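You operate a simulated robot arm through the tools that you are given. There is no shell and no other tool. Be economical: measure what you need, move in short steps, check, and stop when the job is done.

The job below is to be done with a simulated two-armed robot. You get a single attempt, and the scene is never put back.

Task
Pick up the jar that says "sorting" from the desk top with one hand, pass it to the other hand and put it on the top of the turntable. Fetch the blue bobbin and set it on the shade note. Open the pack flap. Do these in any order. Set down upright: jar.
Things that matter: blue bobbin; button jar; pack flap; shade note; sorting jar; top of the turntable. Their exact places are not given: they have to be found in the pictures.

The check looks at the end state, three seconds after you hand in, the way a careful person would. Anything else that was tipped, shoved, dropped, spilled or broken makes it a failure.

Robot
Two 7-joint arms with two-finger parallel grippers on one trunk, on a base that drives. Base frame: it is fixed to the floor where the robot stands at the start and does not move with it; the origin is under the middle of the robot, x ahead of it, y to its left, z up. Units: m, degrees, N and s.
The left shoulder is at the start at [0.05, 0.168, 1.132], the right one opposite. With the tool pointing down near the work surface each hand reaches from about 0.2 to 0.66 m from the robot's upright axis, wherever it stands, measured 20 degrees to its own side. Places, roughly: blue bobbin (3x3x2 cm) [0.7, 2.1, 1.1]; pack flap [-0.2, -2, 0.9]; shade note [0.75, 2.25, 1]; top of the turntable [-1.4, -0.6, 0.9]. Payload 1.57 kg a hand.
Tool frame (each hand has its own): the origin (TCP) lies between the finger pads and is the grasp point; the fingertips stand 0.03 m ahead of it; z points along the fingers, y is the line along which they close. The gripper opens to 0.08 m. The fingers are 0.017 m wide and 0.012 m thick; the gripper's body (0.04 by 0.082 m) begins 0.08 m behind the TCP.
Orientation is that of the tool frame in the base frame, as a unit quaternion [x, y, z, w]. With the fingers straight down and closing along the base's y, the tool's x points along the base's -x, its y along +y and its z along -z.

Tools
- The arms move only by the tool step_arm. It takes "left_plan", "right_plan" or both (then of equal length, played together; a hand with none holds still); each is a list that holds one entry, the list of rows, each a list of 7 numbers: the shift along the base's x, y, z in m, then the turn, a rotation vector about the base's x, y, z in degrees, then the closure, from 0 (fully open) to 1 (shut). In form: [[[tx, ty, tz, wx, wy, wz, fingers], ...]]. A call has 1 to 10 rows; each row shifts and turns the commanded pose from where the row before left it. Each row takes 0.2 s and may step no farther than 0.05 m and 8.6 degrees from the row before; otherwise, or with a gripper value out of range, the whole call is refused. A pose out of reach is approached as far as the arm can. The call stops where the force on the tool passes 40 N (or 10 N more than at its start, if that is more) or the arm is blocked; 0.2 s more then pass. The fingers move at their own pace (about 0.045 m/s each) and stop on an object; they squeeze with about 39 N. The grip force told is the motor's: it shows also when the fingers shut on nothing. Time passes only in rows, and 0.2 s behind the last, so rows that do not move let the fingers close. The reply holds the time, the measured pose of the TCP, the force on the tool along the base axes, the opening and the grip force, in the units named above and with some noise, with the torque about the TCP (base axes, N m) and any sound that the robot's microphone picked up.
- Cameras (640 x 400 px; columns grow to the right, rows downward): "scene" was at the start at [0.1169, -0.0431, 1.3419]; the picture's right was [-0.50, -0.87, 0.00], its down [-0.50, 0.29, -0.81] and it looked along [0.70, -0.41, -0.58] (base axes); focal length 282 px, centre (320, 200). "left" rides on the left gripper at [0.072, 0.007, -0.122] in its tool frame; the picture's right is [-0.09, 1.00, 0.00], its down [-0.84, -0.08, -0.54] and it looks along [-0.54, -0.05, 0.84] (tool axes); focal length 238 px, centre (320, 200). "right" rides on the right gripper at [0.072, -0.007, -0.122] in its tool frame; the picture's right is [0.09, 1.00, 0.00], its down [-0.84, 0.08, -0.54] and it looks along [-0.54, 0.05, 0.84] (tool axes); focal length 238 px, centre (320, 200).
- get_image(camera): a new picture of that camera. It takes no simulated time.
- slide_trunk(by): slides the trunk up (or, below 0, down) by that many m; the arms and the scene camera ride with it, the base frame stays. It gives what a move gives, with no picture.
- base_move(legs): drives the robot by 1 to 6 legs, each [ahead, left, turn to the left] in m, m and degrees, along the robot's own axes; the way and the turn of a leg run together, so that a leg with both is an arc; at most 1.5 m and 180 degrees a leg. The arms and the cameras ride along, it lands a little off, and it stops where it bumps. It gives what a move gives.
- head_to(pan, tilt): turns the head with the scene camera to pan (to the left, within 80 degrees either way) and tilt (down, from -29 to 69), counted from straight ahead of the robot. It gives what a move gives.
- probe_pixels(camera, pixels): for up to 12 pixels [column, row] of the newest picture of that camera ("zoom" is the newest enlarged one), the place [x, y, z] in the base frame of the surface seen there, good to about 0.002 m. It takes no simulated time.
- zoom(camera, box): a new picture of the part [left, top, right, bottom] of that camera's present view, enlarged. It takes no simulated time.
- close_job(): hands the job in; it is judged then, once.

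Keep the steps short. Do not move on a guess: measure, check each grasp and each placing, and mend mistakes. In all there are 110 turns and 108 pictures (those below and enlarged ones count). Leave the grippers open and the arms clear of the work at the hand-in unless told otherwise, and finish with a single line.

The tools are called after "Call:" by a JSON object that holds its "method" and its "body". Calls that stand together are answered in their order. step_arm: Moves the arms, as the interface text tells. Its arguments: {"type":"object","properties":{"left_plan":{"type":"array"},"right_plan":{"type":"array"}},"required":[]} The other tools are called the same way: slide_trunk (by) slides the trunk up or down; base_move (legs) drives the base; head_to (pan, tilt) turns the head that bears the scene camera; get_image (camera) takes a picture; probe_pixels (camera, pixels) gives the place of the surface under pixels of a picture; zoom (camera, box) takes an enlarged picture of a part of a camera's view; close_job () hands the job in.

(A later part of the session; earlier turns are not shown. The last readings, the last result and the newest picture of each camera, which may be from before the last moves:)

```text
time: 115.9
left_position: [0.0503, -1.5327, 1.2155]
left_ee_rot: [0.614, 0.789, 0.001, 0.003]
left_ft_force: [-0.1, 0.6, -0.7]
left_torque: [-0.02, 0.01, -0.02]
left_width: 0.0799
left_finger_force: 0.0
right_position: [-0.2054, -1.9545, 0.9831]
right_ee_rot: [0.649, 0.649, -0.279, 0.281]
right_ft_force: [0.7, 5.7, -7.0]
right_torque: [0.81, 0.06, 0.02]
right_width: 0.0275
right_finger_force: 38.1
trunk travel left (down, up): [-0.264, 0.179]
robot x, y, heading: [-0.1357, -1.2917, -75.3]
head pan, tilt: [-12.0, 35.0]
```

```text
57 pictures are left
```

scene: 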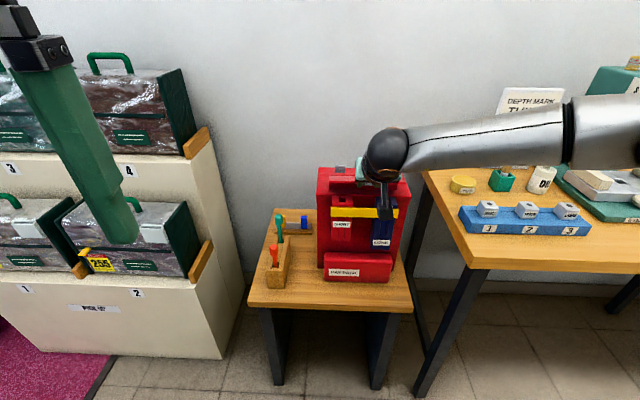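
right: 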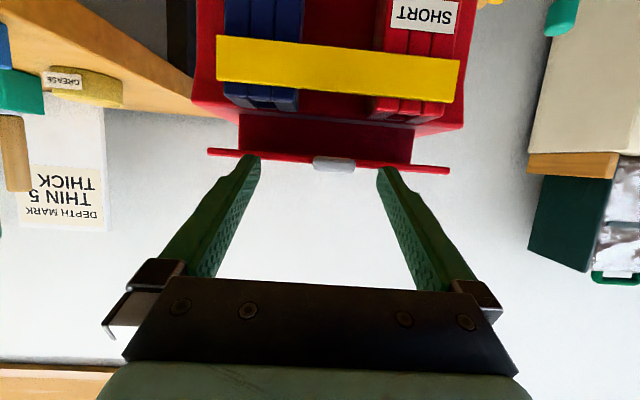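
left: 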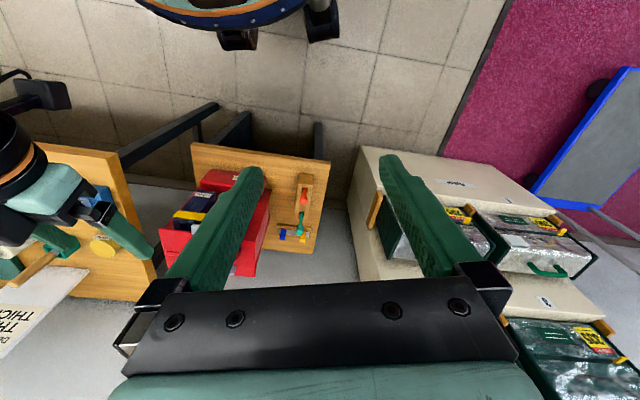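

The flap is lifting with about 9 N and the pack isn't moving. Continuing along the arc.

Call:
{"method": "step_arm", "body": {"right_plan": [[[0, -0.0043, 0.0086, 5, 0, 0, 1], [0, -0.0049, 0.0083, 5, 0, 0, 1], [0, -0.0057, 0.0077, 5, 0, 0, 1], [0, -0.0063, 0.0073, 5, 0, 0, 1], [0, -0.007, 0.0066, 5, 0, 0, 1], [0, -0.0075, 0.0061, 5, 0, 0, 1], [0, 0, 0, 0, 0, 0, 1]]]}}

Call:
{"method": "get_image", "body": {"camera": "right"}}

Call:
{"method": "zoom", "body": {"camera": "scene", "box": [290, 110, 450, 290]}}

```text
time: 116.8
left_position: [0.0525, -1.5363, 1.215]
left_ee_rot: [0.612, 0.791, 0.002, 0.001]
left_ft_force: [-0.5, 0.6, 0.6]
left_torque: [0.0, 0.01, 0.02]
left_width: 0.08
left_finger_force: 0.0
right_position: [-0.2059, -1.9689, 1.0067]
right_ee_rot: [0.679, 0.683, -0.186, 0.194]
right_ft_force: [8.1, -19.8, -14.4]
right_torque: [-0.33, -0.03, -0.12]
right_width: 0.0277
right_finger_force: 38.7
right hand out of reach, approached as far as the arm can: row 3, 4
trunk travel left (down, up): [-0.264, 0.179]
robot x, y, heading: [-0.1312, -1.2916, -75.5]
head pan, tilt: [-12.0, 35.0]
stopped in row 4 (right hand): the force on the tool passed its limit (the readings are from after the stop); the commanded pose is now the measured one
```

```text
56 pictures are left
```

right: 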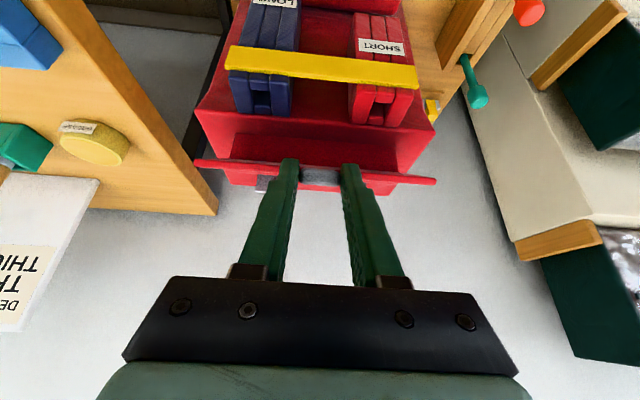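

```text
2.22 times, centred on (370, 200) of scene
```

zoom: 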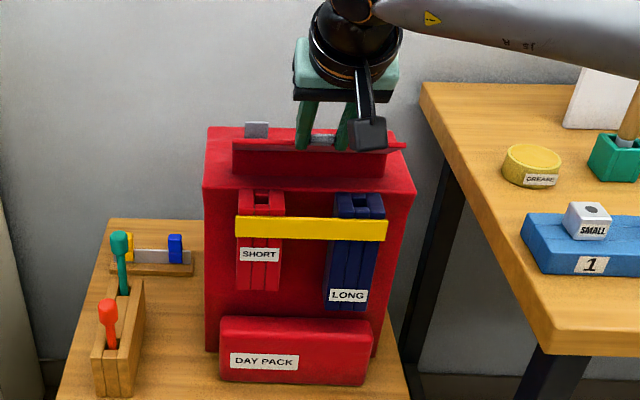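

The flap is about a third open and the arm is at full stretch; the force on the tool shows it should be further forward. I'll nudge the base 1.5 cm ahead to relieve it.

Call:
{"method": "base_move", "body": {"legs": [[0.015, -0.003, 0]]}}

```text
time: 117.5
left_position: [0.0528, -1.5435, 1.2163]
left_ee_rot: [0.613, 0.79, 0.0, 0.003]
left_ft_force: [0.5, 0.4, -0.1]
left_torque: [0.0, -0.03, 0.03]
left_width: 0.0801
left_finger_force: 0.0
right_position: [-0.2047, -1.9779, 1.0153]
right_ee_rot: [0.679, 0.682, -0.186, 0.197]
right_ft_force: [1.5, 20.5, 5.5]
right_torque: [1.19, 0.31, -0.64]
right_width: 0.0277
right_finger_force: 38.0
trunk travel left (down, up): [-0.264, 0.179]
robot x, y, heading: [-0.1284, -1.3088, -75.5]
head pan, tilt: [-12.0, 35.0]
```

Now it's pushing the other way; lifting with a little rotation should settle it.

Call:
{"method": "step_arm", "body": {"right_plan": [[[0, 0, 0.005, 3, 0, 0, 1], [0, 0, 0.005, 3, 0, 0, 1], [0, 0, 0.0, 0, 0, 0, 1]]]}}

```text
time: 118.1
left_position: [0.0534, -1.5503, 1.2156]
left_ee_rot: [0.612, 0.791, 0.001, 0.001]
left_ft_force: [-0.4, 0.3, -0.3]
left_torque: [0.0, 0.01, 0.01]
left_width: 0.0798
left_finger_force: 0.0
right_position: [-0.2049, -1.9775, 1.0159]
right_ee_rot: [0.682, 0.693, -0.155, 0.175]
right_ft_force: [8.4, -14.9, -10.8]
right_torque: [-0.42, 0.12, -0.21]
right_width: 0.028
right_finger_force: 38.6
right hand out of reach, approached as far as the arm can: row 1, 2
trunk travel left (down, up): [-0.264, 0.179]
robot x, y, heading: [-0.1298, -1.3114, -75.0]
head pan, tilt: [-12.0, 35.0]
stopped in row 2 (right hand): the force on the tool passed its limit (the readings are from after the stop); the commanded pose is now the measured one
```

The arm itself is at its limit, so I'll use base-forward and trunk-up steps to follow the arc and let the tab pivot in the pads.

Call:
{"method": "base_move", "body": {"legs": [[0.01, 0, 0]]}}

Call:
{"method": "slide_trunk", "body": {"by": 0.008}}

Call:
{"method": "base_move", "body": {"legs": [[0.01, 0, 0]]}}

Call:
{"method": "slide_trunk", "body": {"by": 0.008}}

Call:
{"method": "zoom", "body": {"camera": "scene", "box": [290, 110, 450, 290]}}

```text
time: 118.8
left_position: [0.0553, -1.5549, 1.2164]
left_ee_rot: [0.612, 0.791, 0.0, 0.003]
left_ft_force: [0.3, -0.7, 1.2]
left_torque: [-0.02, -0.04, 0.04]
left_width: 0.0803
left_finger_force: 0.1
right_position: [-0.2056, -1.9812, 1.0211]
right_ee_rot: [0.683, 0.692, -0.156, 0.174]
right_ft_force: [-1.2, 15.6, -3.7]
right_torque: [1.54, 0.37, -0.69]
right_width: 0.0279
right_finger_force: 38.3
trunk travel left (down, up): [-0.264, 0.179]
robot x, y, heading: [-0.1263, -1.317, -75.3]
head pan, tilt: [-12.0, 35.0]
```

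```text
time: 119.4
left_position: [0.056, -1.5588, 1.2228]
left_ee_rot: [0.612, 0.791, 0.0, 0.002]
left_ft_force: [-0.7, 0.4, -0.9]
left_torque: [0.03, 0.01, 0.0]
left_width: 0.0798
left_finger_force: 0.0
right_position: [-0.2043, -1.9824, 1.0213]
right_ee_rot: [0.684, 0.693, -0.152, 0.167]
right_ft_force: [4.1, -1.2, -20.6]
right_torque: [1.35, 0.3, -0.7]
right_width: 0.0277
right_finger_force: 37.9
trunk travel left (down, up): [-0.272, 0.171]
robot x, y, heading: [-0.13, -1.3183, -75.0]
head pan, tilt: [-12.0, 35.0]
```

```text
time: 120.2
left_position: [0.058, -1.566, 1.2249]
left_ee_rot: [0.613, 0.79, 0.0, 0.003]
left_ft_force: [0.1, 0.2, -0.4]
left_torque: [0.02, 0.0, -0.02]
left_width: 0.0802
left_finger_force: 0.1
right_position: [-0.207, -1.9921, 1.0296]
right_ee_rot: [0.685, 0.691, -0.156, 0.172]
right_ft_force: [-8.5, 8.5, -1.8]
right_torque: [0.76, 0.68, -0.66]
right_width: 0.0277
right_finger_force: 38.0
trunk travel left (down, up): [-0.272, 0.171]
robot x, y, heading: [-0.1285, -1.3261, -75.1]
head pan, tilt: [-12.0, 35.0]
```

```text
time: 120.7
left_position: [0.0584, -1.5687, 1.2313]
left_ee_rot: [0.612, 0.791, 0.001, 0.002]
left_ft_force: [0.4, -0.2, -0.2]
left_torque: [0.03, -0.02, -0.02]
left_width: 0.08
left_finger_force: 0.0
right_position: [-0.2048, -1.994, 1.0296]
right_ee_rot: [0.685, 0.692, -0.154, 0.167]
right_ft_force: [2.3, -1.6, -23.4]
right_torque: [1.08, 0.3, -0.61]
right_width: 0.0277
right_finger_force: 38.6
trunk travel left (down, up): [-0.28, 0.163]
robot x, y, heading: [-0.1245, -1.3276, -75.1]
head pan, tilt: [-12.0, 35.0]
```

```text
2.22 times, centred on (370, 200) of scene
```

zoom: 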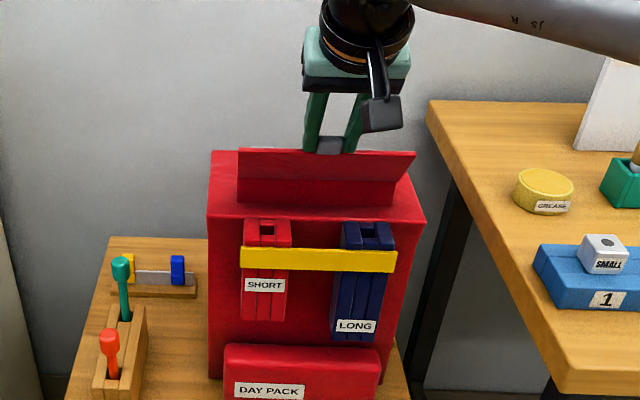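

It works: the flap is about 55° up. Continuing with base steps, which are now mostly straight forward.

Call:
{"method": "base_move", "body": {"legs": [[0.015, 0.003, 0]]}}

Call:
{"method": "slide_trunk", "body": {"by": 0.003}}

Call:
{"method": "base_move", "body": {"legs": [[0.018, 0.004, 0]]}}

Call:
{"method": "zoom", "body": {"camera": "scene", "box": [290, 110, 450, 290]}}

```text
time: 121.5
left_position: [0.0619, -1.5804, 1.2327]
left_ee_rot: [0.612, 0.791, 0.001, 0.004]
left_ft_force: [-0.1, 1.0, -0.6]
left_torque: [-0.02, 0.0, -0.01]
left_width: 0.08
left_finger_force: 0.1
right_position: [-0.2044, -2.0074, 1.0378]
right_ee_rot: [0.688, 0.688, -0.159, 0.17]
right_ft_force: [-23.6, 3.5, 0.7]
right_torque: [0.16, 0.95, -0.58]
right_width: 0.0275
right_finger_force: 37.8
trunk travel left (down, up): [-0.28, 0.163]
robot x, y, heading: [-0.1225, -1.3444, -75.3]
head pan, tilt: [-12.0, 35.0]
```

```text
time: 122.0
left_position: [0.063, -1.5824, 1.2354]
left_ee_rot: [0.612, 0.791, 0.001, 0.003]
left_ft_force: [-0.8, -0.3, 0.3]
left_torque: [-0.01, -0.02, -0.01]
left_width: 0.08
left_finger_force: 0.1
right_position: [-0.2046, -2.0078, 1.0375]
right_ee_rot: [0.688, 0.687, -0.16, 0.167]
right_ft_force: [-4.1, -0.2, -7.3]
right_torque: [0.33, 0.47, -0.36]
right_width: 0.0276
right_finger_force: 37.7
trunk travel left (down, up): [-0.283, 0.16]
robot x, y, heading: [-0.1217, -1.3411, -75.3]
head pan, tilt: [-12.0, 35.0]
```

```text
time: 122.8
left_position: [0.0684, -1.5968, 1.2358]
left_ee_rot: [0.613, 0.79, 0.001, 0.004]
left_ft_force: [1.1, -0.6, 0.1]
left_torque: [-0.01, -0.03, -0.04]
left_width: 0.08
left_finger_force: 0.1
right_position: [-0.2044, -2.0263, 1.0426]
right_ee_rot: [0.691, 0.683, -0.166, 0.168]
right_ft_force: [-34.0, -1.1, 9.9]
right_torque: [-0.27, 1.15, -0.33]
right_width: 0.0275
right_finger_force: 38.0
trunk travel left (down, up): [-0.283, 0.16]
robot x, y, heading: [-0.1117, -1.3574, -75.5]
head pan, tilt: [-12.0, 35.0]
```

```text
2.22 times, centred on (370, 200) of scene
```

zoom: 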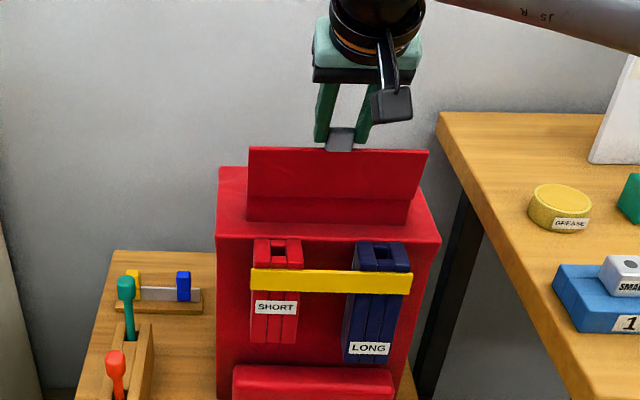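

Flap about 74° up. My sideways correction had the wrong sign (-34 N along x), so I'll fix it with a small shift right while going forward.

Call:
{"method": "base_move", "body": {"legs": [[0.006, -0.01, 0]]}}

Call:
{"method": "base_move", "body": {"legs": [[0.018, -0.005, 0]]}}

Call:
{"method": "base_move", "body": {"legs": [[0.018, -0.005, 0]]}}

Call:
{"method": "zoom", "body": {"camera": "scene", "box": [290, 110, 450, 290]}}

```text
time: 123.6
left_position: [0.0667, -1.6057, 1.2354]
left_ee_rot: [0.612, 0.791, -0.001, 0.003]
left_ft_force: [0.3, -0.3, 0.7]
left_torque: [0.01, -0.01, -0.01]
left_width: 0.0799
left_finger_force: 0.0
right_position: [-0.2051, -2.0336, 1.0436]
right_ee_rot: [0.689, 0.686, -0.166, 0.168]
right_ft_force: [15.4, 8.7, 2.6]
right_torque: [0.86, -0.12, 0.36]
right_width: 0.0276
right_finger_force: 37.8
trunk travel left (down, up): [-0.283, 0.16]
robot x, y, heading: [-0.118, -1.366, -75.0]
head pan, tilt: [-12.0, 35.0]
```

```text
time: 124.3
left_position: [0.0658, -1.6252, 1.2354]
left_ee_rot: [0.613, 0.79, 0.0, 0.003]
left_ft_force: [0.5, 0.4, -0.4]
left_torque: [0.02, 0.04, 0.01]
left_width: 0.08
left_finger_force: 0.1
right_position: [-0.2043, -2.0529, 1.0427]
right_ee_rot: [0.688, 0.686, -0.165, 0.17]
right_ft_force: [5.9, 1.7, 0.8]
right_torque: [0.05, 0.02, 0.04]
right_width: 0.0275
right_finger_force: 37.8
trunk travel left (down, up): [-0.283, 0.16]
robot x, y, heading: [-0.118, -1.3869, -75.1]
head pan, tilt: [-12.0, 35.0]
```

```text
time: 125.2
left_position: [0.0648, -1.635, 1.2358]
left_ee_rot: [0.613, 0.79, -0.001, 0.004]
left_ft_force: [-0.5, 0.1, 0.2]
left_torque: [0.05, -0.01, 0.02]
left_width: 0.0799
left_finger_force: 0.1
right_position: [-0.2044, -2.0585, 1.0435]
right_ee_rot: [0.687, 0.69, -0.158, 0.161]
right_ft_force: [-2.2, 15.3, 6.6]
right_torque: [-0.48, 0.57, -0.11]
right_width: 0.0275
right_finger_force: 37.9
trunk travel left (down, up): [-0.283, 0.16]
robot x, y, heading: [-0.1156, -1.4007, -75.5]
head pan, tilt: [-12.0, 35.0]
stopped in leg 1: the force on the tool passed its limit (the readings are from after the stop); the commanded pose is now the measured one
```

```text
2.22 times, centred on (370, 200) of scene
```

zoom: 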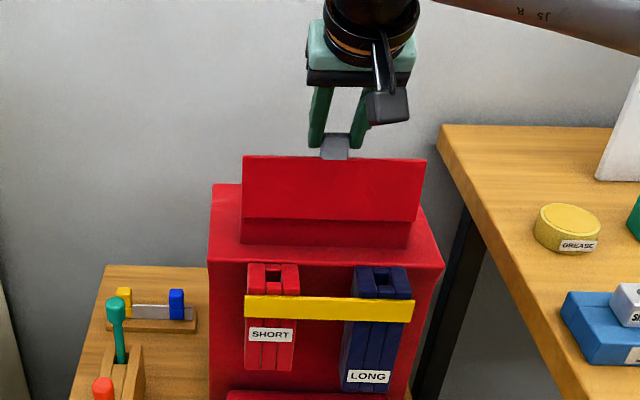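

The flap is about 90° up and the last step met resistance, probably because my hand hasn't turned with the flap. I'll rotate the hand in place to catch up.

Call:
{"method": "step_arm", "body": {"right_plan": [[[0, 0, 0, 6, 0, 0, 1], [0, 0, 0, 6, 0, 0, 1], [0, 0, 0, 6, 0, 0, 1], [0, 0, 0, 6, 0, 0, 1], [0, 0, 0, 0, 0, 0, 1]]]}}

Call:
{"method": "get_image", "body": {"camera": "right"}}

```text
time: 125.8
left_position: [0.066, -1.6384, 1.2349]
left_ee_rot: [0.611, 0.792, 0.0, 0.004]
left_ft_force: [0.4, 0.1, -0.1]
left_torque: [-0.02, -0.03, 0.01]
left_width: 0.0801
left_finger_force: 0.1
right_position: [-0.2048, -2.0416, 1.0419]
right_ee_rot: [0.691, 0.708, -0.087, 0.112]
right_ft_force: [9.8, -2.1, -1.1]
right_torque: [-0.14, 0.27, -0.24]
right_width: 0.0284
right_finger_force: 37.6
right hand out of reach, approached as far as the arm can: row 1, 2, 3
trunk travel left (down, up): [-0.283, 0.16]
robot x, y, heading: [-0.1179, -1.3989, -74.8]
head pan, tilt: [-12.0, 35.0]
stopped in row 3 (right hand): the force on the tool passed its limit (the readings are from after the stop); the commanded pose is now the measured one
```

```text
51 pictures are left
```

right: 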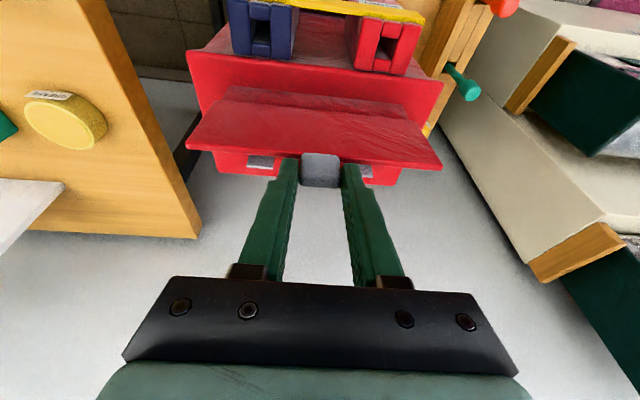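

The hand turned about 14° before the reach limit. Grey stop posts are visible behind the flap. I'll push on forward with the base in small steps.

Call:
{"method": "base_move", "body": {"legs": [[0.018, -0.007, 0]]}}

Call:
{"method": "base_move", "body": {"legs": [[0.018, -0.005, 0]]}}

Call:
{"method": "zoom", "body": {"camera": "scene", "box": [290, 110, 450, 290]}}

```text
time: 126.6
left_position: [0.067, -1.6579, 1.2344]
left_ee_rot: [0.611, 0.791, 0.0, 0.003]
left_ft_force: [0.0, 0.3, 0.2]
left_torque: [0.04, 0.0, 0.02]
left_width: 0.0799
left_finger_force: 0.1
right_position: [-0.2048, -2.0583, 1.0414]
right_ee_rot: [0.691, 0.709, -0.085, 0.11]
right_ft_force: [22.4, 14.1, -5.2]
right_torque: [0.51, 0.39, 0.01]
right_width: 0.0281
right_finger_force: 38.3
trunk travel left (down, up): [-0.283, 0.16]
robot x, y, heading: [-0.1195, -1.4191, -75.2]
head pan, tilt: [-12.0, 35.0]
```

```text
time: 127.4
left_position: [0.0638, -1.6675, 1.2349]
left_ee_rot: [0.611, 0.791, -0.002, 0.004]
left_ft_force: [0.3, -0.4, 0.5]
left_torque: [0.01, 0.02, -0.07]
left_width: 0.08
left_finger_force: 0.0
right_position: [-0.2046, -2.0597, 1.0411]
right_ee_rot: [0.688, 0.715, -0.075, 0.099]
right_ft_force: [-1.8, 13.1, 6.7]
right_torque: [-0.51, 0.99, -0.15]
right_width: 0.0279
right_finger_force: 38.9
trunk travel left (down, up): [-0.283, 0.16]
robot x, y, heading: [-0.1213, -1.4326, -75.2]
head pan, tilt: [-12.0, 35.0]
stopped in leg 1: the force on the tool passed its limit (the readings are from after the stop); the commanded pose is now the measured one
```

```text
2.22 times, centred on (370, 200) of scene
```

zoom: 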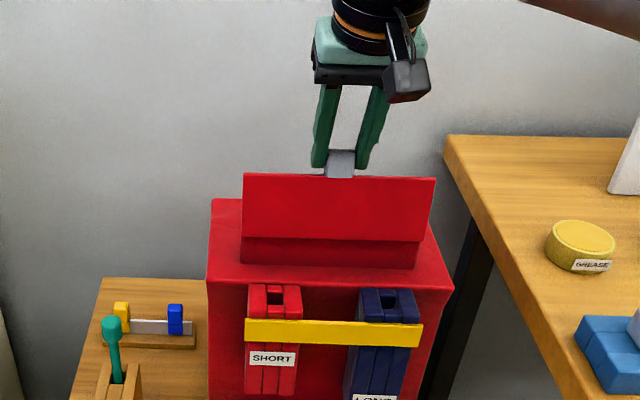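

It's blocked at the same point with the hand at a different angle, so this looks like the hinge's own stop. I'll measure the flap's face angle.

Call:
{"method": "probe_pixels", "body": {"camera": "zoom", "pixels": [[260, 180], [260, 205], [260, 233], [410, 185], [410, 235], [260, 245], [260, 258], [400, 262], [340, 165], [215, 205]]}}

```text
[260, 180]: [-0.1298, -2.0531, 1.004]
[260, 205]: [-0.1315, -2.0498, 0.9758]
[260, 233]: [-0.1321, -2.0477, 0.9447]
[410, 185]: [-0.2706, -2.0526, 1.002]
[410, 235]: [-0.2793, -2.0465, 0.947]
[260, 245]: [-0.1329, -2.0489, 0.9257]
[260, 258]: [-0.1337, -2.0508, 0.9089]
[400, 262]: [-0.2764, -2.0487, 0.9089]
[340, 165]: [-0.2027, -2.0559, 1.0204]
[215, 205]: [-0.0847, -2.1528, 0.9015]
```

The flap is about 95° open, just past vertical, against a firm stop. I'll release the tab and rise away, then check that it stays.

Call:
{"method": "step_arm", "body": {"right_plan": [[[0, 0, 0, 0, 0, 0, 0.4], [0, 0, 0, 0, 0, 0, 0], [0, 0, 0, 0, 0, 0, 0], [0, 0.004, 0.015, 0, 0, 0, 0], [0, 0.006, 0.02, 0, 0, 0, 0], [0, 0.01, 0.02, 0, 0, 0, 0], [0, 0.02, 0.02, 0, 0, 0, 0], [0, 0.03, 0.02, 0, 0, 0, 0]]]}}

Call:
{"method": "get_image", "body": {"camera": "scene"}}

```text
time: 129.2
left_position: [0.0634, -1.6698, 1.2349]
left_ee_rot: [0.612, 0.791, -0.002, 0.004]
left_ft_force: [0.4, 0.5, -0.1]
left_torque: [-0.02, 0.01, -0.03]
left_width: 0.08
left_finger_force: 0.0
right_position: [-0.2054, -1.9912, 1.1334]
right_ee_rot: [0.69, 0.713, -0.075, 0.099]
right_ft_force: [-0.1, 0.4, 0.3]
right_torque: [0.05, 0.0, 0.03]
right_width: 0.0802
right_finger_force: 0.0
trunk travel left (down, up): [-0.283, 0.16]
robot x, y, heading: [-0.1212, -1.4305, -75.3]
head pan, tilt: [-12.0, 35.0]
```

```text
49 pictures are left
```

scene: 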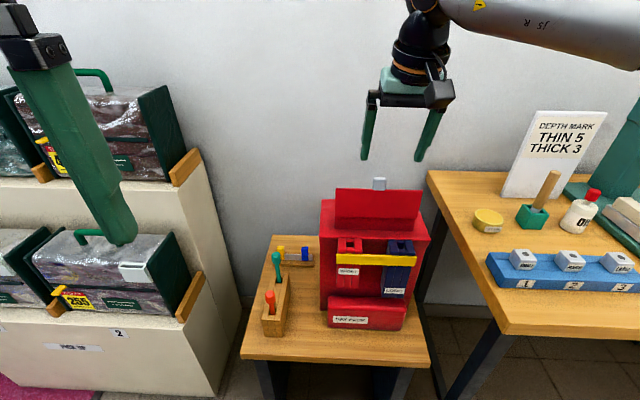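

It stays up. I'll measure its angle now that it's free, and check whether the posts behind leave room for more travel.

Call:
{"method": "zoom", "body": {"camera": "scene", "box": [310, 165, 450, 265]}}

Call:
{"method": "probe_pixels", "body": {"camera": "zoom", "pixels": [[140, 120], [140, 180], [140, 235], [490, 130], [480, 240], [316, 80], [60, 165], [60, 300], [530, 310]]}}

Call:
{"method": "get_image", "body": {"camera": "right"}}

```text
4.00 times, centred on (380, 215) of scene
```

zoom: 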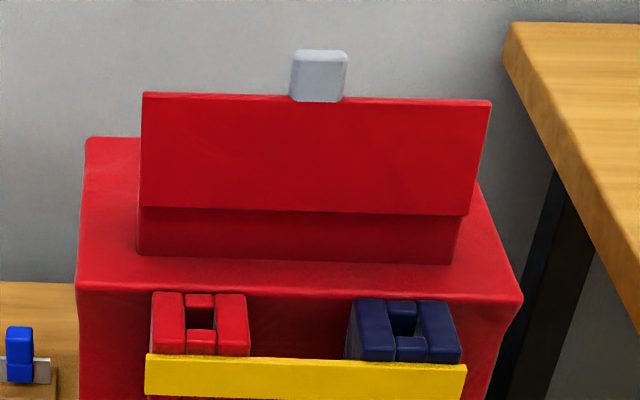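

```text
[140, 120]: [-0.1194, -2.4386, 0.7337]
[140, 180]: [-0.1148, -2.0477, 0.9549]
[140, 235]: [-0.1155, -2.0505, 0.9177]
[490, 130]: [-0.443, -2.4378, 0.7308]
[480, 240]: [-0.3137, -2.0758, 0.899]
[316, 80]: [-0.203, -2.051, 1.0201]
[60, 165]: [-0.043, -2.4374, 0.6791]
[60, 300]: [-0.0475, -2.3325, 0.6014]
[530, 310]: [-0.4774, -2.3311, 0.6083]
```

```text
47 pictures are left
```

right: 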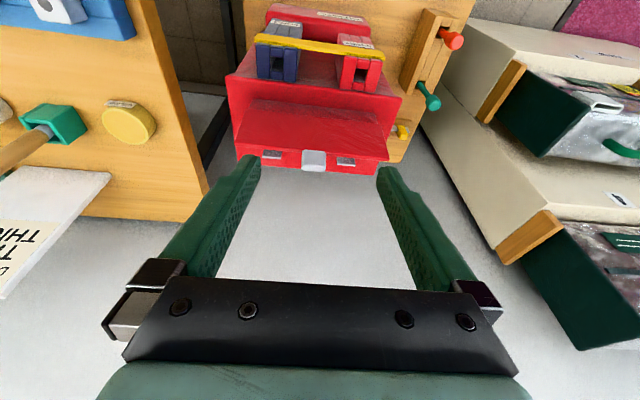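

Now about 92°. To be sure it's fully open, I'll close the fingers and push gently on the flap's upper front face, watching the force.

Call:
{"method": "step_arm", "body": {"right_plan": [[[0, 0.01, -0.03, 0, 0, 0, 1], [0, 0, -0.03, 0, 0, 0, 1], [0, 0, -0.03, 0, 0, 0, 1], [0, 0, -0.02, 0, 0, 0, 1], [0, -0.01, 0, 0, 0, 0, 1], [0, -0.01, 0, 0, 0, 0, 1], [0, -0.01, 0, 0, 0, 0, 1], [0, 0, 0, 0, 0, 0, 1]]]}}

Call:
{"method": "zoom", "body": {"camera": "right", "box": [220, 60, 420, 200]}}

```text
time: 131.0
left_position: [0.0638, -1.6699, 1.2359]
left_ee_rot: [0.611, 0.791, 0.0, 0.003]
left_ft_force: [-0.1, -0.4, 0.4]
left_torque: [-0.02, -0.03, 0.0]
left_width: 0.0802
left_finger_force: 0.0
right_position: [-0.2039, -2.0157, 1.0235]
right_ee_rot: [0.689, 0.714, -0.075, 0.098]
right_ft_force: [0.2, 1.0, 0.0]
right_torque: [0.02, 0.01, 0.01]
right_width: 0.0
right_finger_force: 21.8
trunk travel left (down, up): [-0.283, 0.16]
robot x, y, heading: [-0.123, -1.4309, -75.4]
head pan, tilt: [-12.0, 35.0]
```

```text
2.86 times, centred on (320, 130) of right
```

zoom: 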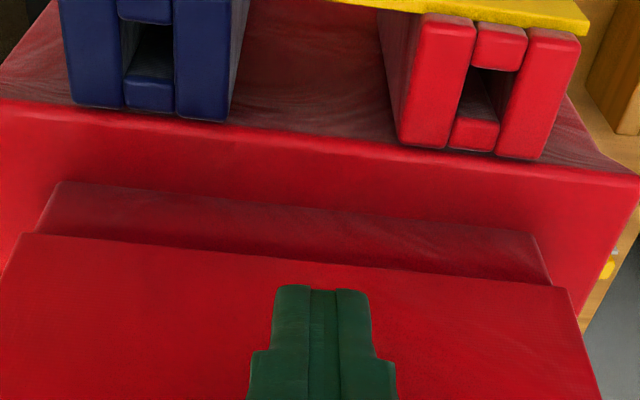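

Fingertips are about 2 cm in front of the flap face. Pushing on slowly.

Call:
{"method": "step_arm", "body": {"right_plan": [[[0, -0.008, 0, 0, 0, 0, 1], [0, -0.007, 0, 0, 0, 0, 1], [0, -0.006, 0, 0, 0, 0, 1], [0, -0.005, 0, 0, 0, 0, 1], [0, -0.005, 0, 0, 0, 0, 1], [0, -0.004, 0, 0, 0, 0, 1], [0, 0, 0, 0, 0, 0, 1]]]}}

```text
time: 132.4
left_position: [0.0623, -1.6657, 1.2366]
left_ee_rot: [0.611, 0.791, -0.001, 0.005]
left_ft_force: [0.7, -0.1, 0.3]
left_torque: [-0.02, 0.01, 0.01]
left_width: 0.0801
left_finger_force: 0.1
right_position: [-0.2053, -2.0376, 1.0246]
right_ee_rot: [0.689, 0.716, -0.068, 0.09]
right_ft_force: [-4.8, 18.8, 11.8]
right_torque: [0.36, 0.27, -0.06]
right_width: 0.0001
right_finger_force: 21.1
trunk travel left (down, up): [-0.283, 0.16]
robot x, y, heading: [-0.1218, -1.4302, -75.1]
head pan, tilt: [-12.0, 35.0]
stopped in row 6 (right hand): the force on the tool passed its limit (the readings are from after the stop); the commanded pose is now the measured one
```

The flap is firmly against its stop, so it's fully open. I'll back the hand off, lift it and turn it to its normal downward pose.

Call:
{"method": "step_arm", "body": {"right_plan": [[[0, 0.02, 0, 0, 0, 0, 1], [0, 0.03, 0, 0, 0, 0, 1], [0, 0.02, 0.03, 0, 0, 0, 0.5], [0, 0.02, 0.03, 6, 0, 0, 0], [-0.02, 0.02, 0.03, 6, 0, 0, 0], [-0.02, 0.02, 0.03, 0, 0, 6, 0], [-0.02, 0.02, 0.03, 0, 0, 6, 0], [-0.02, 0.02, 0.02, 0, 0, 0, 0]]]}}

Call:
{"method": "get_image", "body": {"camera": "scene"}}

```text
time: 134.2
left_position: [0.0642, -1.6682, 1.2365]
left_ee_rot: [0.612, 0.791, -0.001, 0.004]
left_ft_force: [0.2, -1.1, 0.0]
left_torque: [0.02, 0.02, 0.03]
left_width: 0.08
left_finger_force: 0.1
right_position: [-0.2862, -1.8702, 1.1889]
right_ee_rot: [0.615, 0.788, 0.008, 0.018]
right_ft_force: [0.3, 0.0, 0.7]
right_torque: [-0.03, -0.04, -0.03]
right_width: 0.0802
right_finger_force: 0.1
trunk travel left (down, up): [-0.283, 0.16]
robot x, y, heading: [-0.1209, -1.4319, -75.0]
head pan, tilt: [-12.0, 35.0]
```

```text
45 pictures are left
```

scene: 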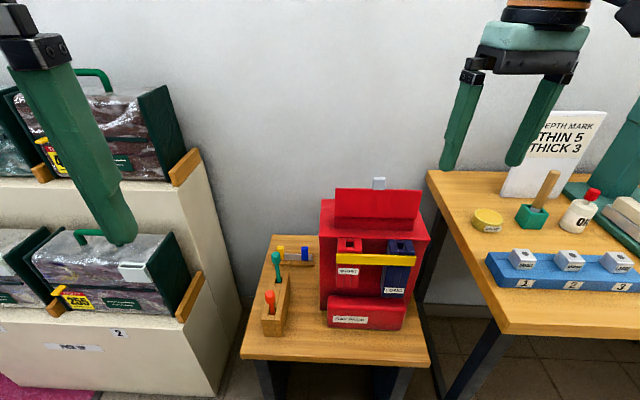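

The flap is open and the pack is undisturbed. Next the bobbin: I'll back off, turn to face +y, drive up the corridor and look.

Call:
{"method": "base_move", "body": {"legs": [[-0.25, 0.0, 0], [0, 0, 165]]}}

Call:
{"method": "head_to", "body": {"pan": 0, "tilt": 25}}

Call:
{"method": "get_image", "body": {"camera": "scene"}}

```text
time: 142.7
left_position: [-0.2776, -0.8978, 1.2352]
left_ee_rot: [-0.676, 0.737, 0.003, 0.001]
left_ft_force: [0.0, 0.0, 0.2]
left_torque: [0.0, 0.0, 0.03]
left_width: 0.08
left_finger_force: 0.0
right_position: [0.1178, -0.8244, 1.1898]
right_ee_rot: [-0.672, 0.74, 0.019, -0.005]
right_ft_force: [-0.2, -0.5, -0.2]
right_torque: [0.0, -0.02, 0.01]
right_width: 0.0798
right_finger_force: 0.0
trunk travel left (down, up): [-0.283, 0.16]
robot x, y, heading: [-0.1845, -1.1852, 85.1]
head pan, tilt: [-12.0, 35.0]
```

```text
time: 143.4
left_position: [-0.2789, -0.8987, 1.2355]
left_ee_rot: [-0.676, 0.737, 0.003, 0.0]
left_ft_force: [-0.1, -0.5, 0.2]
left_torque: [-0.01, 0.0, 0.01]
left_width: 0.0801
left_finger_force: 0.0
right_position: [0.1174, -0.8243, 1.19]
right_ee_rot: [-0.673, 0.74, 0.018, -0.005]
right_ft_force: [-0.7, 0.1, -0.4]
right_torque: [0.0, -0.03, 0.01]
right_width: 0.0799
right_finger_force: 0.1
trunk travel left (down, up): [-0.283, 0.16]
robot x, y, heading: [-0.1854, -1.1801, 85.4]
head pan, tilt: [0.0, 25.0]
```

```text
44 pictures are left
```

scene: 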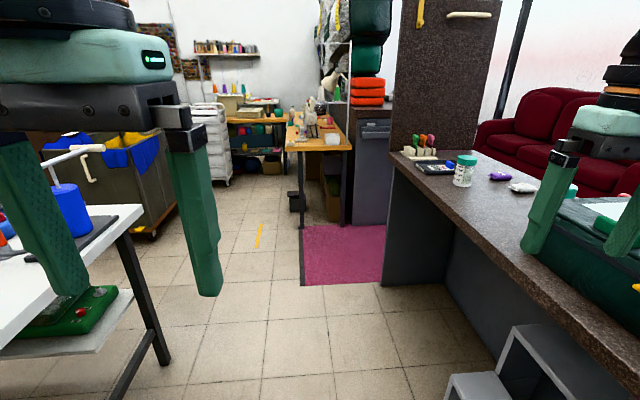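

Call:
{"method": "probe_pixels", "body": {"camera": "scene", "pixels": [[450, 380], [510, 335], [380, 285], [395, 160], [300, 228], [350, 148], [318, 145], [297, 120], [325, 120], [260, 235], [345, 222], [300, 210]]}}

Call:
{"method": "zoom", "body": {"camera": "scene", "box": [240, 60, 400, 180]}}

```text
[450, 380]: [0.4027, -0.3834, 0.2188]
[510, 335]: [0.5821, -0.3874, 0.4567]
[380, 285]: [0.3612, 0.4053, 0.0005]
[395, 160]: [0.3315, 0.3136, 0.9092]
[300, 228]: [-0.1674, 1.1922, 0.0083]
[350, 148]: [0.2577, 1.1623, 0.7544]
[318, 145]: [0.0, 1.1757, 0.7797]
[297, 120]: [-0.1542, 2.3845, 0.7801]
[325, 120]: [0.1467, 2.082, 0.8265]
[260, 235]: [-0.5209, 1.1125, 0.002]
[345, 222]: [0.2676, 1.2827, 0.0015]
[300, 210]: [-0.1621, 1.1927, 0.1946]
```

```text
3.33 times, centred on (320, 120) of scene
```

zoom: 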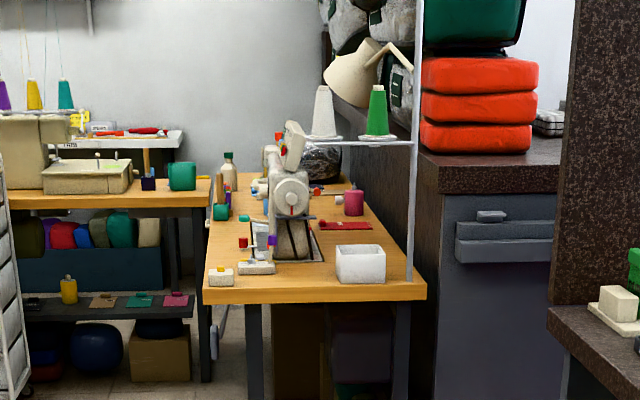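

The sewing table ends at y ≈ 1.17, z 0.78. The bobbin's rough height of about 1.1 suggests the granite-topped cabinet to the right of it. I'll drive to about (-0.15, 0.5) and look there.

Call:
{"method": "base_move", "body": {"legs": [[0, 0, 4.6], [0.85, 0, 0], [0.85, 0, 0]]}}

Call:
{"method": "head_to", "body": {"pan": -30, "tilt": 15}}

Call:
{"method": "get_image", "body": {"camera": "scene"}}

```text
time: 152.4
left_position: [-0.2734, 0.7651, 1.2345]
left_ee_rot: [-0.697, 0.717, 0.004, 0.001]
left_ft_force: [0.0, 0.6, -0.1]
left_torque: [-0.02, -0.04, -0.01]
left_width: 0.0799
left_finger_force: 0.2
right_position: [0.1185, 0.861, 1.1898]
right_ee_rot: [-0.693, 0.72, 0.019, -0.006]
right_ft_force: [0.3, -0.4, 1.0]
right_torque: [-0.03, 0.01, -0.01]
right_width: 0.08
right_finger_force: 0.1
trunk travel left (down, up): [-0.283, 0.16]
robot x, y, heading: [-0.1594, 0.4858, 88.5]
head pan, tilt: [0.0, 25.0]
```

```text
time: 153.3
left_position: [-0.2727, 0.7654, 1.2345]
left_ee_rot: [-0.697, 0.717, 0.003, 0.0]
left_ft_force: [0.0, 0.1, -0.3]
left_torque: [-0.02, 0.03, -0.02]
left_width: 0.0802
left_finger_force: 0.1
right_position: [0.1187, 0.8622, 1.1897]
right_ee_rot: [-0.693, 0.72, 0.019, -0.006]
right_ft_force: [0.2, -0.1, 0.0]
right_torque: [-0.01, 0.02, -0.01]
right_width: 0.0802
right_finger_force: 0.2
trunk travel left (down, up): [-0.283, 0.16]
robot x, y, heading: [-0.1628, 0.4865, 88.5]
head pan, tilt: [-30.0, 15.0]
```

```text
42 pictures are left
```

scene: 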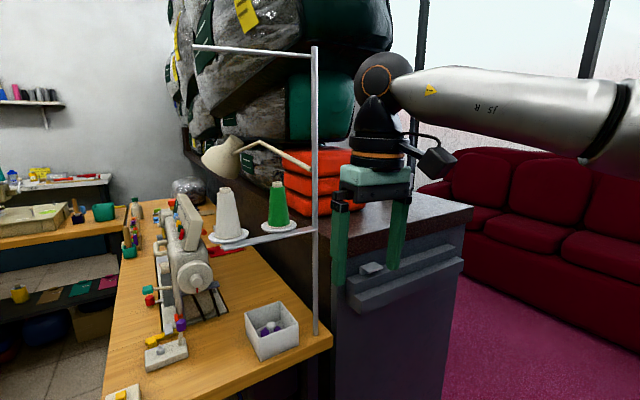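

Call:
{"method": "probe_pixels", "body": {"camera": "scene", "pixels": [[470, 210], [440, 200], [430, 193], [345, 155], [330, 205], [455, 260], [600, 385], [470, 300], [430, 215], [540, 330], [620, 235], [445, 390]]}}

```text
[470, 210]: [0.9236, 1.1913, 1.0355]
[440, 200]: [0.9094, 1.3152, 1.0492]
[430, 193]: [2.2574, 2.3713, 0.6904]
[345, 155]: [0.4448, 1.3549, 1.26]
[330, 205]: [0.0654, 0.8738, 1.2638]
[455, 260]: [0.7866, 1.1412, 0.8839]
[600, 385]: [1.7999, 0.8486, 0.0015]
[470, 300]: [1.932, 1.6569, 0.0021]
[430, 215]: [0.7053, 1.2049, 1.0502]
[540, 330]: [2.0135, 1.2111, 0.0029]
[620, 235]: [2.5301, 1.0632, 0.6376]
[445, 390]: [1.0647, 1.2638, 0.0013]
```

The cabinet's top is z 1.05, its front y ≈ 1.15 and its right edge x ≈ 0.925, so the bobbin is best reached from its right (sofa) side. I'll check the gap between the desk's end board and the cabinet.

Call:
{"method": "head_to", "body": {"pan": -75, "tilt": 40}}

Call:
{"method": "get_image", "body": {"camera": "scene"}}

Call:
{"method": "get_image", "body": {"camera": "right"}}

```text
time: 154.5
left_position: [-0.2733, 0.7658, 1.2353]
left_ee_rot: [-0.697, 0.717, 0.003, 0.0]
left_ft_force: [1.9, -0.2, -0.2]
left_torque: [0.03, 0.03, 0.0]
left_width: 0.0802
left_finger_force: 0.1
right_position: [0.1187, 0.8616, 1.1891]
right_ee_rot: [-0.693, 0.72, 0.019, -0.006]
right_ft_force: [0.5, 0.0, -0.6]
right_torque: [0.01, -0.02, 0.01]
right_width: 0.08
right_finger_force: 0.0
trunk travel left (down, up): [-0.283, 0.16]
robot x, y, heading: [-0.1647, 0.487, 88.6]
head pan, tilt: [-75.0, 40.0]
```

```text
41 pictures are left
```

scene: 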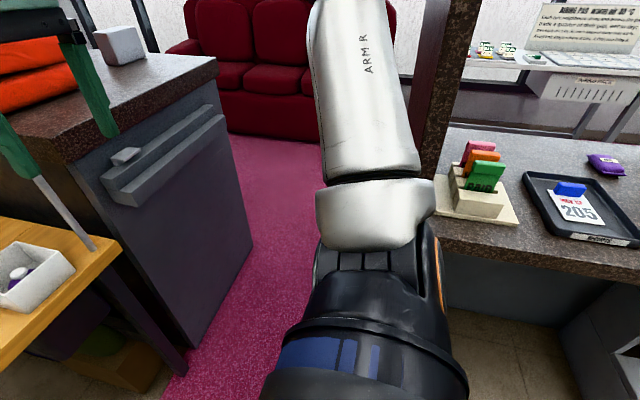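

```text
40 pictures are left
```

right: 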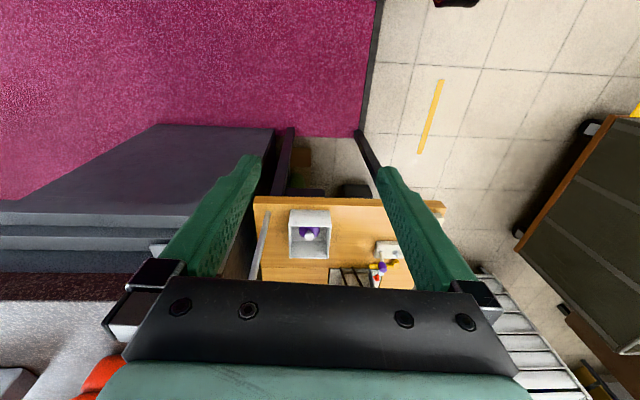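

Call:
{"method": "probe_pixels", "body": {"camera": "scene", "pixels": [[190, 345], [250, 250], [120, 60], [425, 175], [455, 90], [440, 60], [435, 235], [270, 330], [300, 230], [125, 45], [210, 160], [140, 195]]}}

```text
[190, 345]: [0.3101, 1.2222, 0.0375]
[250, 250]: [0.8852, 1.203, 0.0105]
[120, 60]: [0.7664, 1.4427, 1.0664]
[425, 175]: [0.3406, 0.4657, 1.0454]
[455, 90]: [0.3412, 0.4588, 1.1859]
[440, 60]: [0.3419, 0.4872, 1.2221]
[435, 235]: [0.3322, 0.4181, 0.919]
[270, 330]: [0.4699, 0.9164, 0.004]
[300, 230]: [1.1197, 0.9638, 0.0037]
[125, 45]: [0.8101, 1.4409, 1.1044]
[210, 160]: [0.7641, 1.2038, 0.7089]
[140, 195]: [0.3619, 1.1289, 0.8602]
```

The gap is y 0.49–1.13 at height and 0.41–1.20 at floor level. I'll cross it facing +y with the hands drawn in, so they also miss the thread stand's rod at about (0.26, 1.16). Hands first.

Call:
{"method": "step_arm", "body": {"right_plan": [[[0, -0.035, 0.01, 0, 0, 0, 0], [0, -0.035, 0.01, 0, 0, 0, 0], [0, -0.035, 0.01, 0, 0, 0, 0], [0, -0.03, 0.01, 0, 0, 0, 0], [0, 0, 0, 0, 0, 0, 0]]], "left_plan": [[[0, -0.015, 0, 0, 0, 0, 0], [0, -0.015, 0, 0, 0, 0, 0], [0, -0.01, 0, 0, 0, 0, 0], [0, 0, 0, 0, 0, 0, 0], [0, 0, 0, 0, 0, 0, 0]]]}}

Call:
{"method": "base_move", "body": {"legs": [[0.3, 0, 1.4]]}}

Call:
{"method": "get_image", "body": {"camera": "scene"}}

Call:
{"method": "get_image", "body": {"camera": "right"}}

```text
time: 155.7
left_position: [-0.2736, 0.7251, 1.236]
left_ee_rot: [-0.697, 0.717, 0.003, 0.001]
left_ft_force: [-0.4, -0.4, 0.6]
left_torque: [-0.02, 0.0, 0.0]
left_width: 0.0801
left_finger_force: 0.1
right_position: [0.119, 0.725, 1.2282]
right_ee_rot: [-0.693, 0.72, 0.019, -0.006]
right_ft_force: [-0.6, -0.1, -0.4]
right_torque: [-0.04, -0.05, -0.01]
right_width: 0.0798
right_finger_force: 0.1
trunk travel left (down, up): [-0.283, 0.16]
robot x, y, heading: [-0.165, 0.4849, 88.7]
head pan, tilt: [-75.0, 40.0]
```

```text
time: 157.7
left_position: [-0.2746, 1.0195, 1.2355]
left_ee_rot: [-0.705, 0.71, 0.002, 0.001]
left_ft_force: [0.0, -0.1, 1.0]
left_torque: [0.0, -0.02, 0.0]
left_width: 0.0799
left_finger_force: 0.1
right_position: [0.1166, 1.0275, 1.2287]
right_ee_rot: [-0.701, 0.713, 0.019, -0.006]
right_ft_force: [0.3, 0.1, 0.0]
right_torque: [0.02, -0.01, 0.02]
right_width: 0.08
right_finger_force: 0.0
trunk travel left (down, up): [-0.283, 0.16]
robot x, y, heading: [-0.1574, 0.7766, 89.4]
head pan, tilt: [-75.0, 40.0]
```

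```text
39 pictures are left
```

scene: 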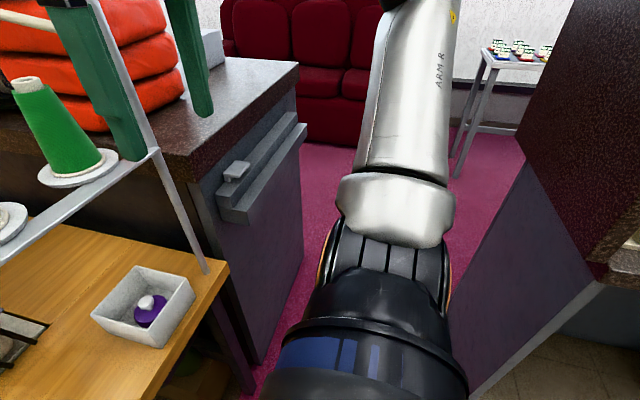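

```text
38 pictures are left
```

right: 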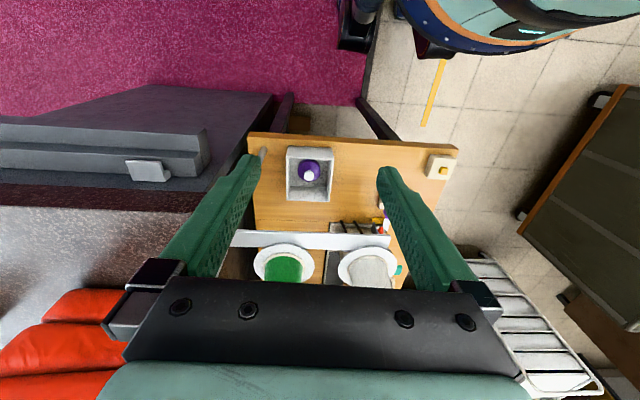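

Call:
{"method": "probe_pixels", "body": {"camera": "scene", "pixels": [[205, 268], [178, 205], [150, 140], [585, 260], [470, 390], [600, 285], [560, 150], [255, 350], [310, 75], [290, 115]]}}

Call:
{"method": "probe_pixels", "body": {"camera": "right", "pixels": [[355, 45], [440, 50], [262, 160], [358, 100]]}}

```text
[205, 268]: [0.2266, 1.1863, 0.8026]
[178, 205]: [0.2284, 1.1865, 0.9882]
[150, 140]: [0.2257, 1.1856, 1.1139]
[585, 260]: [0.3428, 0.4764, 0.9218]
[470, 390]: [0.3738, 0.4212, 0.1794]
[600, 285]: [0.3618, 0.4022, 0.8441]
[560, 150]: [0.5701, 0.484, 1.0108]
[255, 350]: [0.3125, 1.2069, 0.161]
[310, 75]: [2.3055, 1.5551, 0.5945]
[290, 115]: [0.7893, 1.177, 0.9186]
```

```text
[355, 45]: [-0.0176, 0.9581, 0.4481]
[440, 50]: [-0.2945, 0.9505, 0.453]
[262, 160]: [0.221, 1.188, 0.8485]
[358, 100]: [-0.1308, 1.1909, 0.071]
```

The base reaches only about 0.2 m ahead of its centre, the rod is at (0.226, 1.186), and the hands end at y ≈ 1.05. Clear to strafe right through the gap.

Call:
{"method": "base_move", "body": {"legs": [[0.02, 0, 0.6], [0, -0.6, 0], [0, -0.6, 0]]}}

Call:
{"method": "head_to", "body": {"pan": 20, "tilt": 25}}

Call:
{"method": "get_image", "body": {"camera": "scene"}}

```text
time: 164.4
left_position: [0.9097, 1.0527, 1.2363]
left_ee_rot: [0.718, -0.696, -0.004, 0.0]
left_ft_force: [-0.1, 0.0, 0.3]
left_torque: [0.01, 0.01, 0.02]
left_width: 0.0799
left_finger_force: 0.1
right_position: [1.3013, 1.0765, 1.2282]
right_ee_rot: [0.714, -0.7, -0.018, 0.006]
right_ft_force: [-0.3, 0.3, -0.7]
right_torque: [0.0, 0.0, 0.03]
right_width: 0.08
right_finger_force: 0.1
trunk travel left (down, up): [-0.283, 0.16]
robot x, y, heading: [1.0346, 0.819, 92.0]
head pan, tilt: [-75.0, 40.0]
```

```text
time: 166.2
left_position: [0.9064, 1.0509, 1.2386]
left_ee_rot: [0.709, -0.705, -0.001, 0.001]
left_ft_force: [-72.4, -9.8, 30.2]
left_torque: [-1.55, -9.87, -7.05]
left_width: 0.08
left_finger_force: 0.0
right_position: [1.3025, 1.0776, 1.229]
right_ee_rot: [0.715, -0.699, -0.019, 0.006]
right_ft_force: [-0.6, -1.8, 0.1]
right_torque: [0.03, 0.01, 0.01]
right_width: 0.0801
right_finger_force: 0.1
trunk travel left (down, up): [-0.283, 0.16]
robot x, y, heading: [1.0353, 0.8206, 91.9]
head pan, tilt: [20.0, 25.0]
```

```text
37 pictures are left
```

scene: 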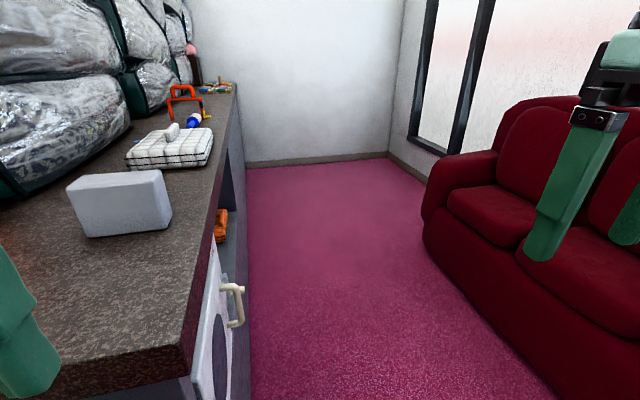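

Turning the head pressed it against the drawn-in left arm (-72 N on that hand). I'll turn the head back and move that hand away from the head.

Call:
{"method": "head_to", "body": {"pan": -10, "tilt": 25}}

Call:
{"method": "step_arm", "body": {"left_plan": [[[0, 0.03, 0, 0, 0, 0, 0], [0, 0.03, 0, 0, 0, 0, 0], [0, 0.03, 0, 0, 0, 0, 0], [0, 0, 0, 0, 0, 0, 0]]]}}

Call:
{"method": "zoom", "body": {"camera": "scene", "box": [0, 50, 340, 262]}}

```text
time: 167.1
left_position: [0.9076, 1.0523, 1.2374]
left_ee_rot: [0.711, -0.704, -0.001, 0.001]
left_ft_force: [-67.7, 0.9, 28.6]
left_torque: [-2.86, -9.23, -6.54]
left_width: 0.0801
left_finger_force: 0.2
right_position: [1.3003, 1.0763, 1.228]
right_ee_rot: [0.714, -0.7, -0.018, 0.006]
right_ft_force: [0.5, 0.2, -1.1]
right_torque: [-0.02, -0.02, -0.03]
right_width: 0.0801
right_finger_force: 0.1
trunk travel left (down, up): [-0.283, 0.16]
robot x, y, heading: [1.0358, 0.8215, 92.0]
head pan, tilt: [-10.0, 25.0]
```

```text
time: 168.1
left_position: [0.9073, 1.1408, 1.2369]
left_ee_rot: [0.719, -0.695, -0.005, 0.001]
left_ft_force: [-0.3, 0.6, 0.9]
left_torque: [-0.03, -0.01, -0.03]
left_width: 0.08
left_finger_force: 0.0
right_position: [1.3012, 1.076, 1.2282]
right_ee_rot: [0.715, -0.699, -0.018, 0.006]
right_ft_force: [1.0, 0.3, -0.3]
right_torque: [-0.02, 0.0, -0.02]
right_width: 0.0799
right_finger_force: 0.0
trunk travel left (down, up): [-0.283, 0.16]
robot x, y, heading: [1.0373, 0.8206, 92.2]
head pan, tilt: [-10.0, 25.0]
```

```text
1.88 times, centred on (170, 156) of scene
```

zoom: 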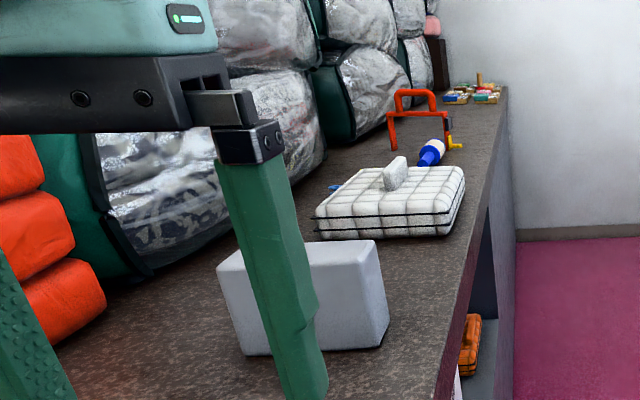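

Contact cleared. Along the cabinet I see a grey box, a white plaid pad, a red rack and a blue-and-white item. I'll go to x ≈ 1.45, turn to face the cabinet (-x), and move along it.

Call:
{"method": "base_move", "body": {"legs": [[0, -0.42, 0], [0, 0, 88], [0, -0.65, 0], [0, -0.6, 0]]}}

Call:
{"method": "head_to", "body": {"pan": 0, "tilt": 35}}

Call:
{"method": "get_image", "body": {"camera": "scene"}}

```text
time: 180.6
left_position: [1.1103, 1.9589, 1.2361]
left_ee_rot: [1.0, 0.001, -0.004, 0.002]
left_ft_force: [-0.2, 0.2, 0.2]
left_torque: [-0.02, -0.02, 0.0]
left_width: 0.0801
left_finger_force: 0.0
right_position: [1.1848, 2.3505, 1.2296]
right_ee_rot: [1.0, -0.003, -0.009, 0.017]
right_ft_force: [-0.7, 0.4, -0.5]
right_torque: [0.0, 0.0, -0.02]
right_width: 0.0798
right_finger_force: 0.0
trunk travel left (down, up): [-0.283, 0.16]
robot x, y, heading: [1.4343, 2.0779, -179.5]
head pan, tilt: [-10.0, 25.0]
```

```text
time: 181.3
left_position: [1.1105, 1.9603, 1.2379]
left_ee_rot: [1.0, 0.003, -0.003, 0.001]
left_ft_force: [-0.5, 0.3, -0.2]
left_torque: [0.0, 0.01, -0.03]
left_width: 0.0801
left_finger_force: 0.0
right_position: [1.1851, 2.3505, 1.2291]
right_ee_rot: [1.0, -0.003, -0.009, 0.018]
right_ft_force: [0.6, -0.8, 0.1]
right_torque: [0.03, -0.01, -0.03]
right_width: 0.0801
right_finger_force: 0.1
trunk travel left (down, up): [-0.283, 0.16]
robot x, y, heading: [1.4317, 2.0815, -179.6]
head pan, tilt: [0.0, 35.0]
```

```text
35 pictures are left
```

scene: 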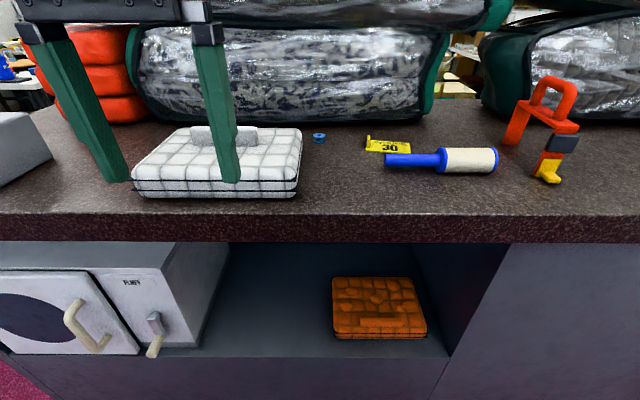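

The blue bobbin is at (319,138) and the yellow note at (388,146). I'll zoom in and measure both.

Call:
{"method": "zoom", "body": {"camera": "scene", "box": [280, 105, 440, 195]}}

Call:
{"method": "probe_pixels", "body": {"camera": "zoom", "pixels": [[157, 120], [157, 140], [133, 130], [180, 130], [345, 125], [515, 150], [345, 180], [530, 185], [430, 165], [415, 220], [70, 200], [157, 108]]}}

```text
4.00 times, centred on (360, 150) of scene
```

zoom: 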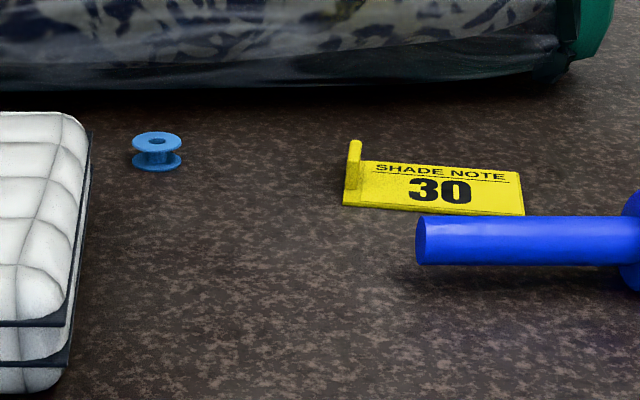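

```text
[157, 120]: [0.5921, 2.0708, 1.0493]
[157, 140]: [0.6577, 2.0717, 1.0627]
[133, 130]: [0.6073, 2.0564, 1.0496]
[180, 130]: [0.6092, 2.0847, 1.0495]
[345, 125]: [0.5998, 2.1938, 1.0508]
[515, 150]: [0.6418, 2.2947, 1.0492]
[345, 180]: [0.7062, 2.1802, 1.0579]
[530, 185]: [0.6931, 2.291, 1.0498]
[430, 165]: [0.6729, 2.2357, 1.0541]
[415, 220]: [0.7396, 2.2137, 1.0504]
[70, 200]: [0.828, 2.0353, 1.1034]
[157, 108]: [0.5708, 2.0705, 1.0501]
```

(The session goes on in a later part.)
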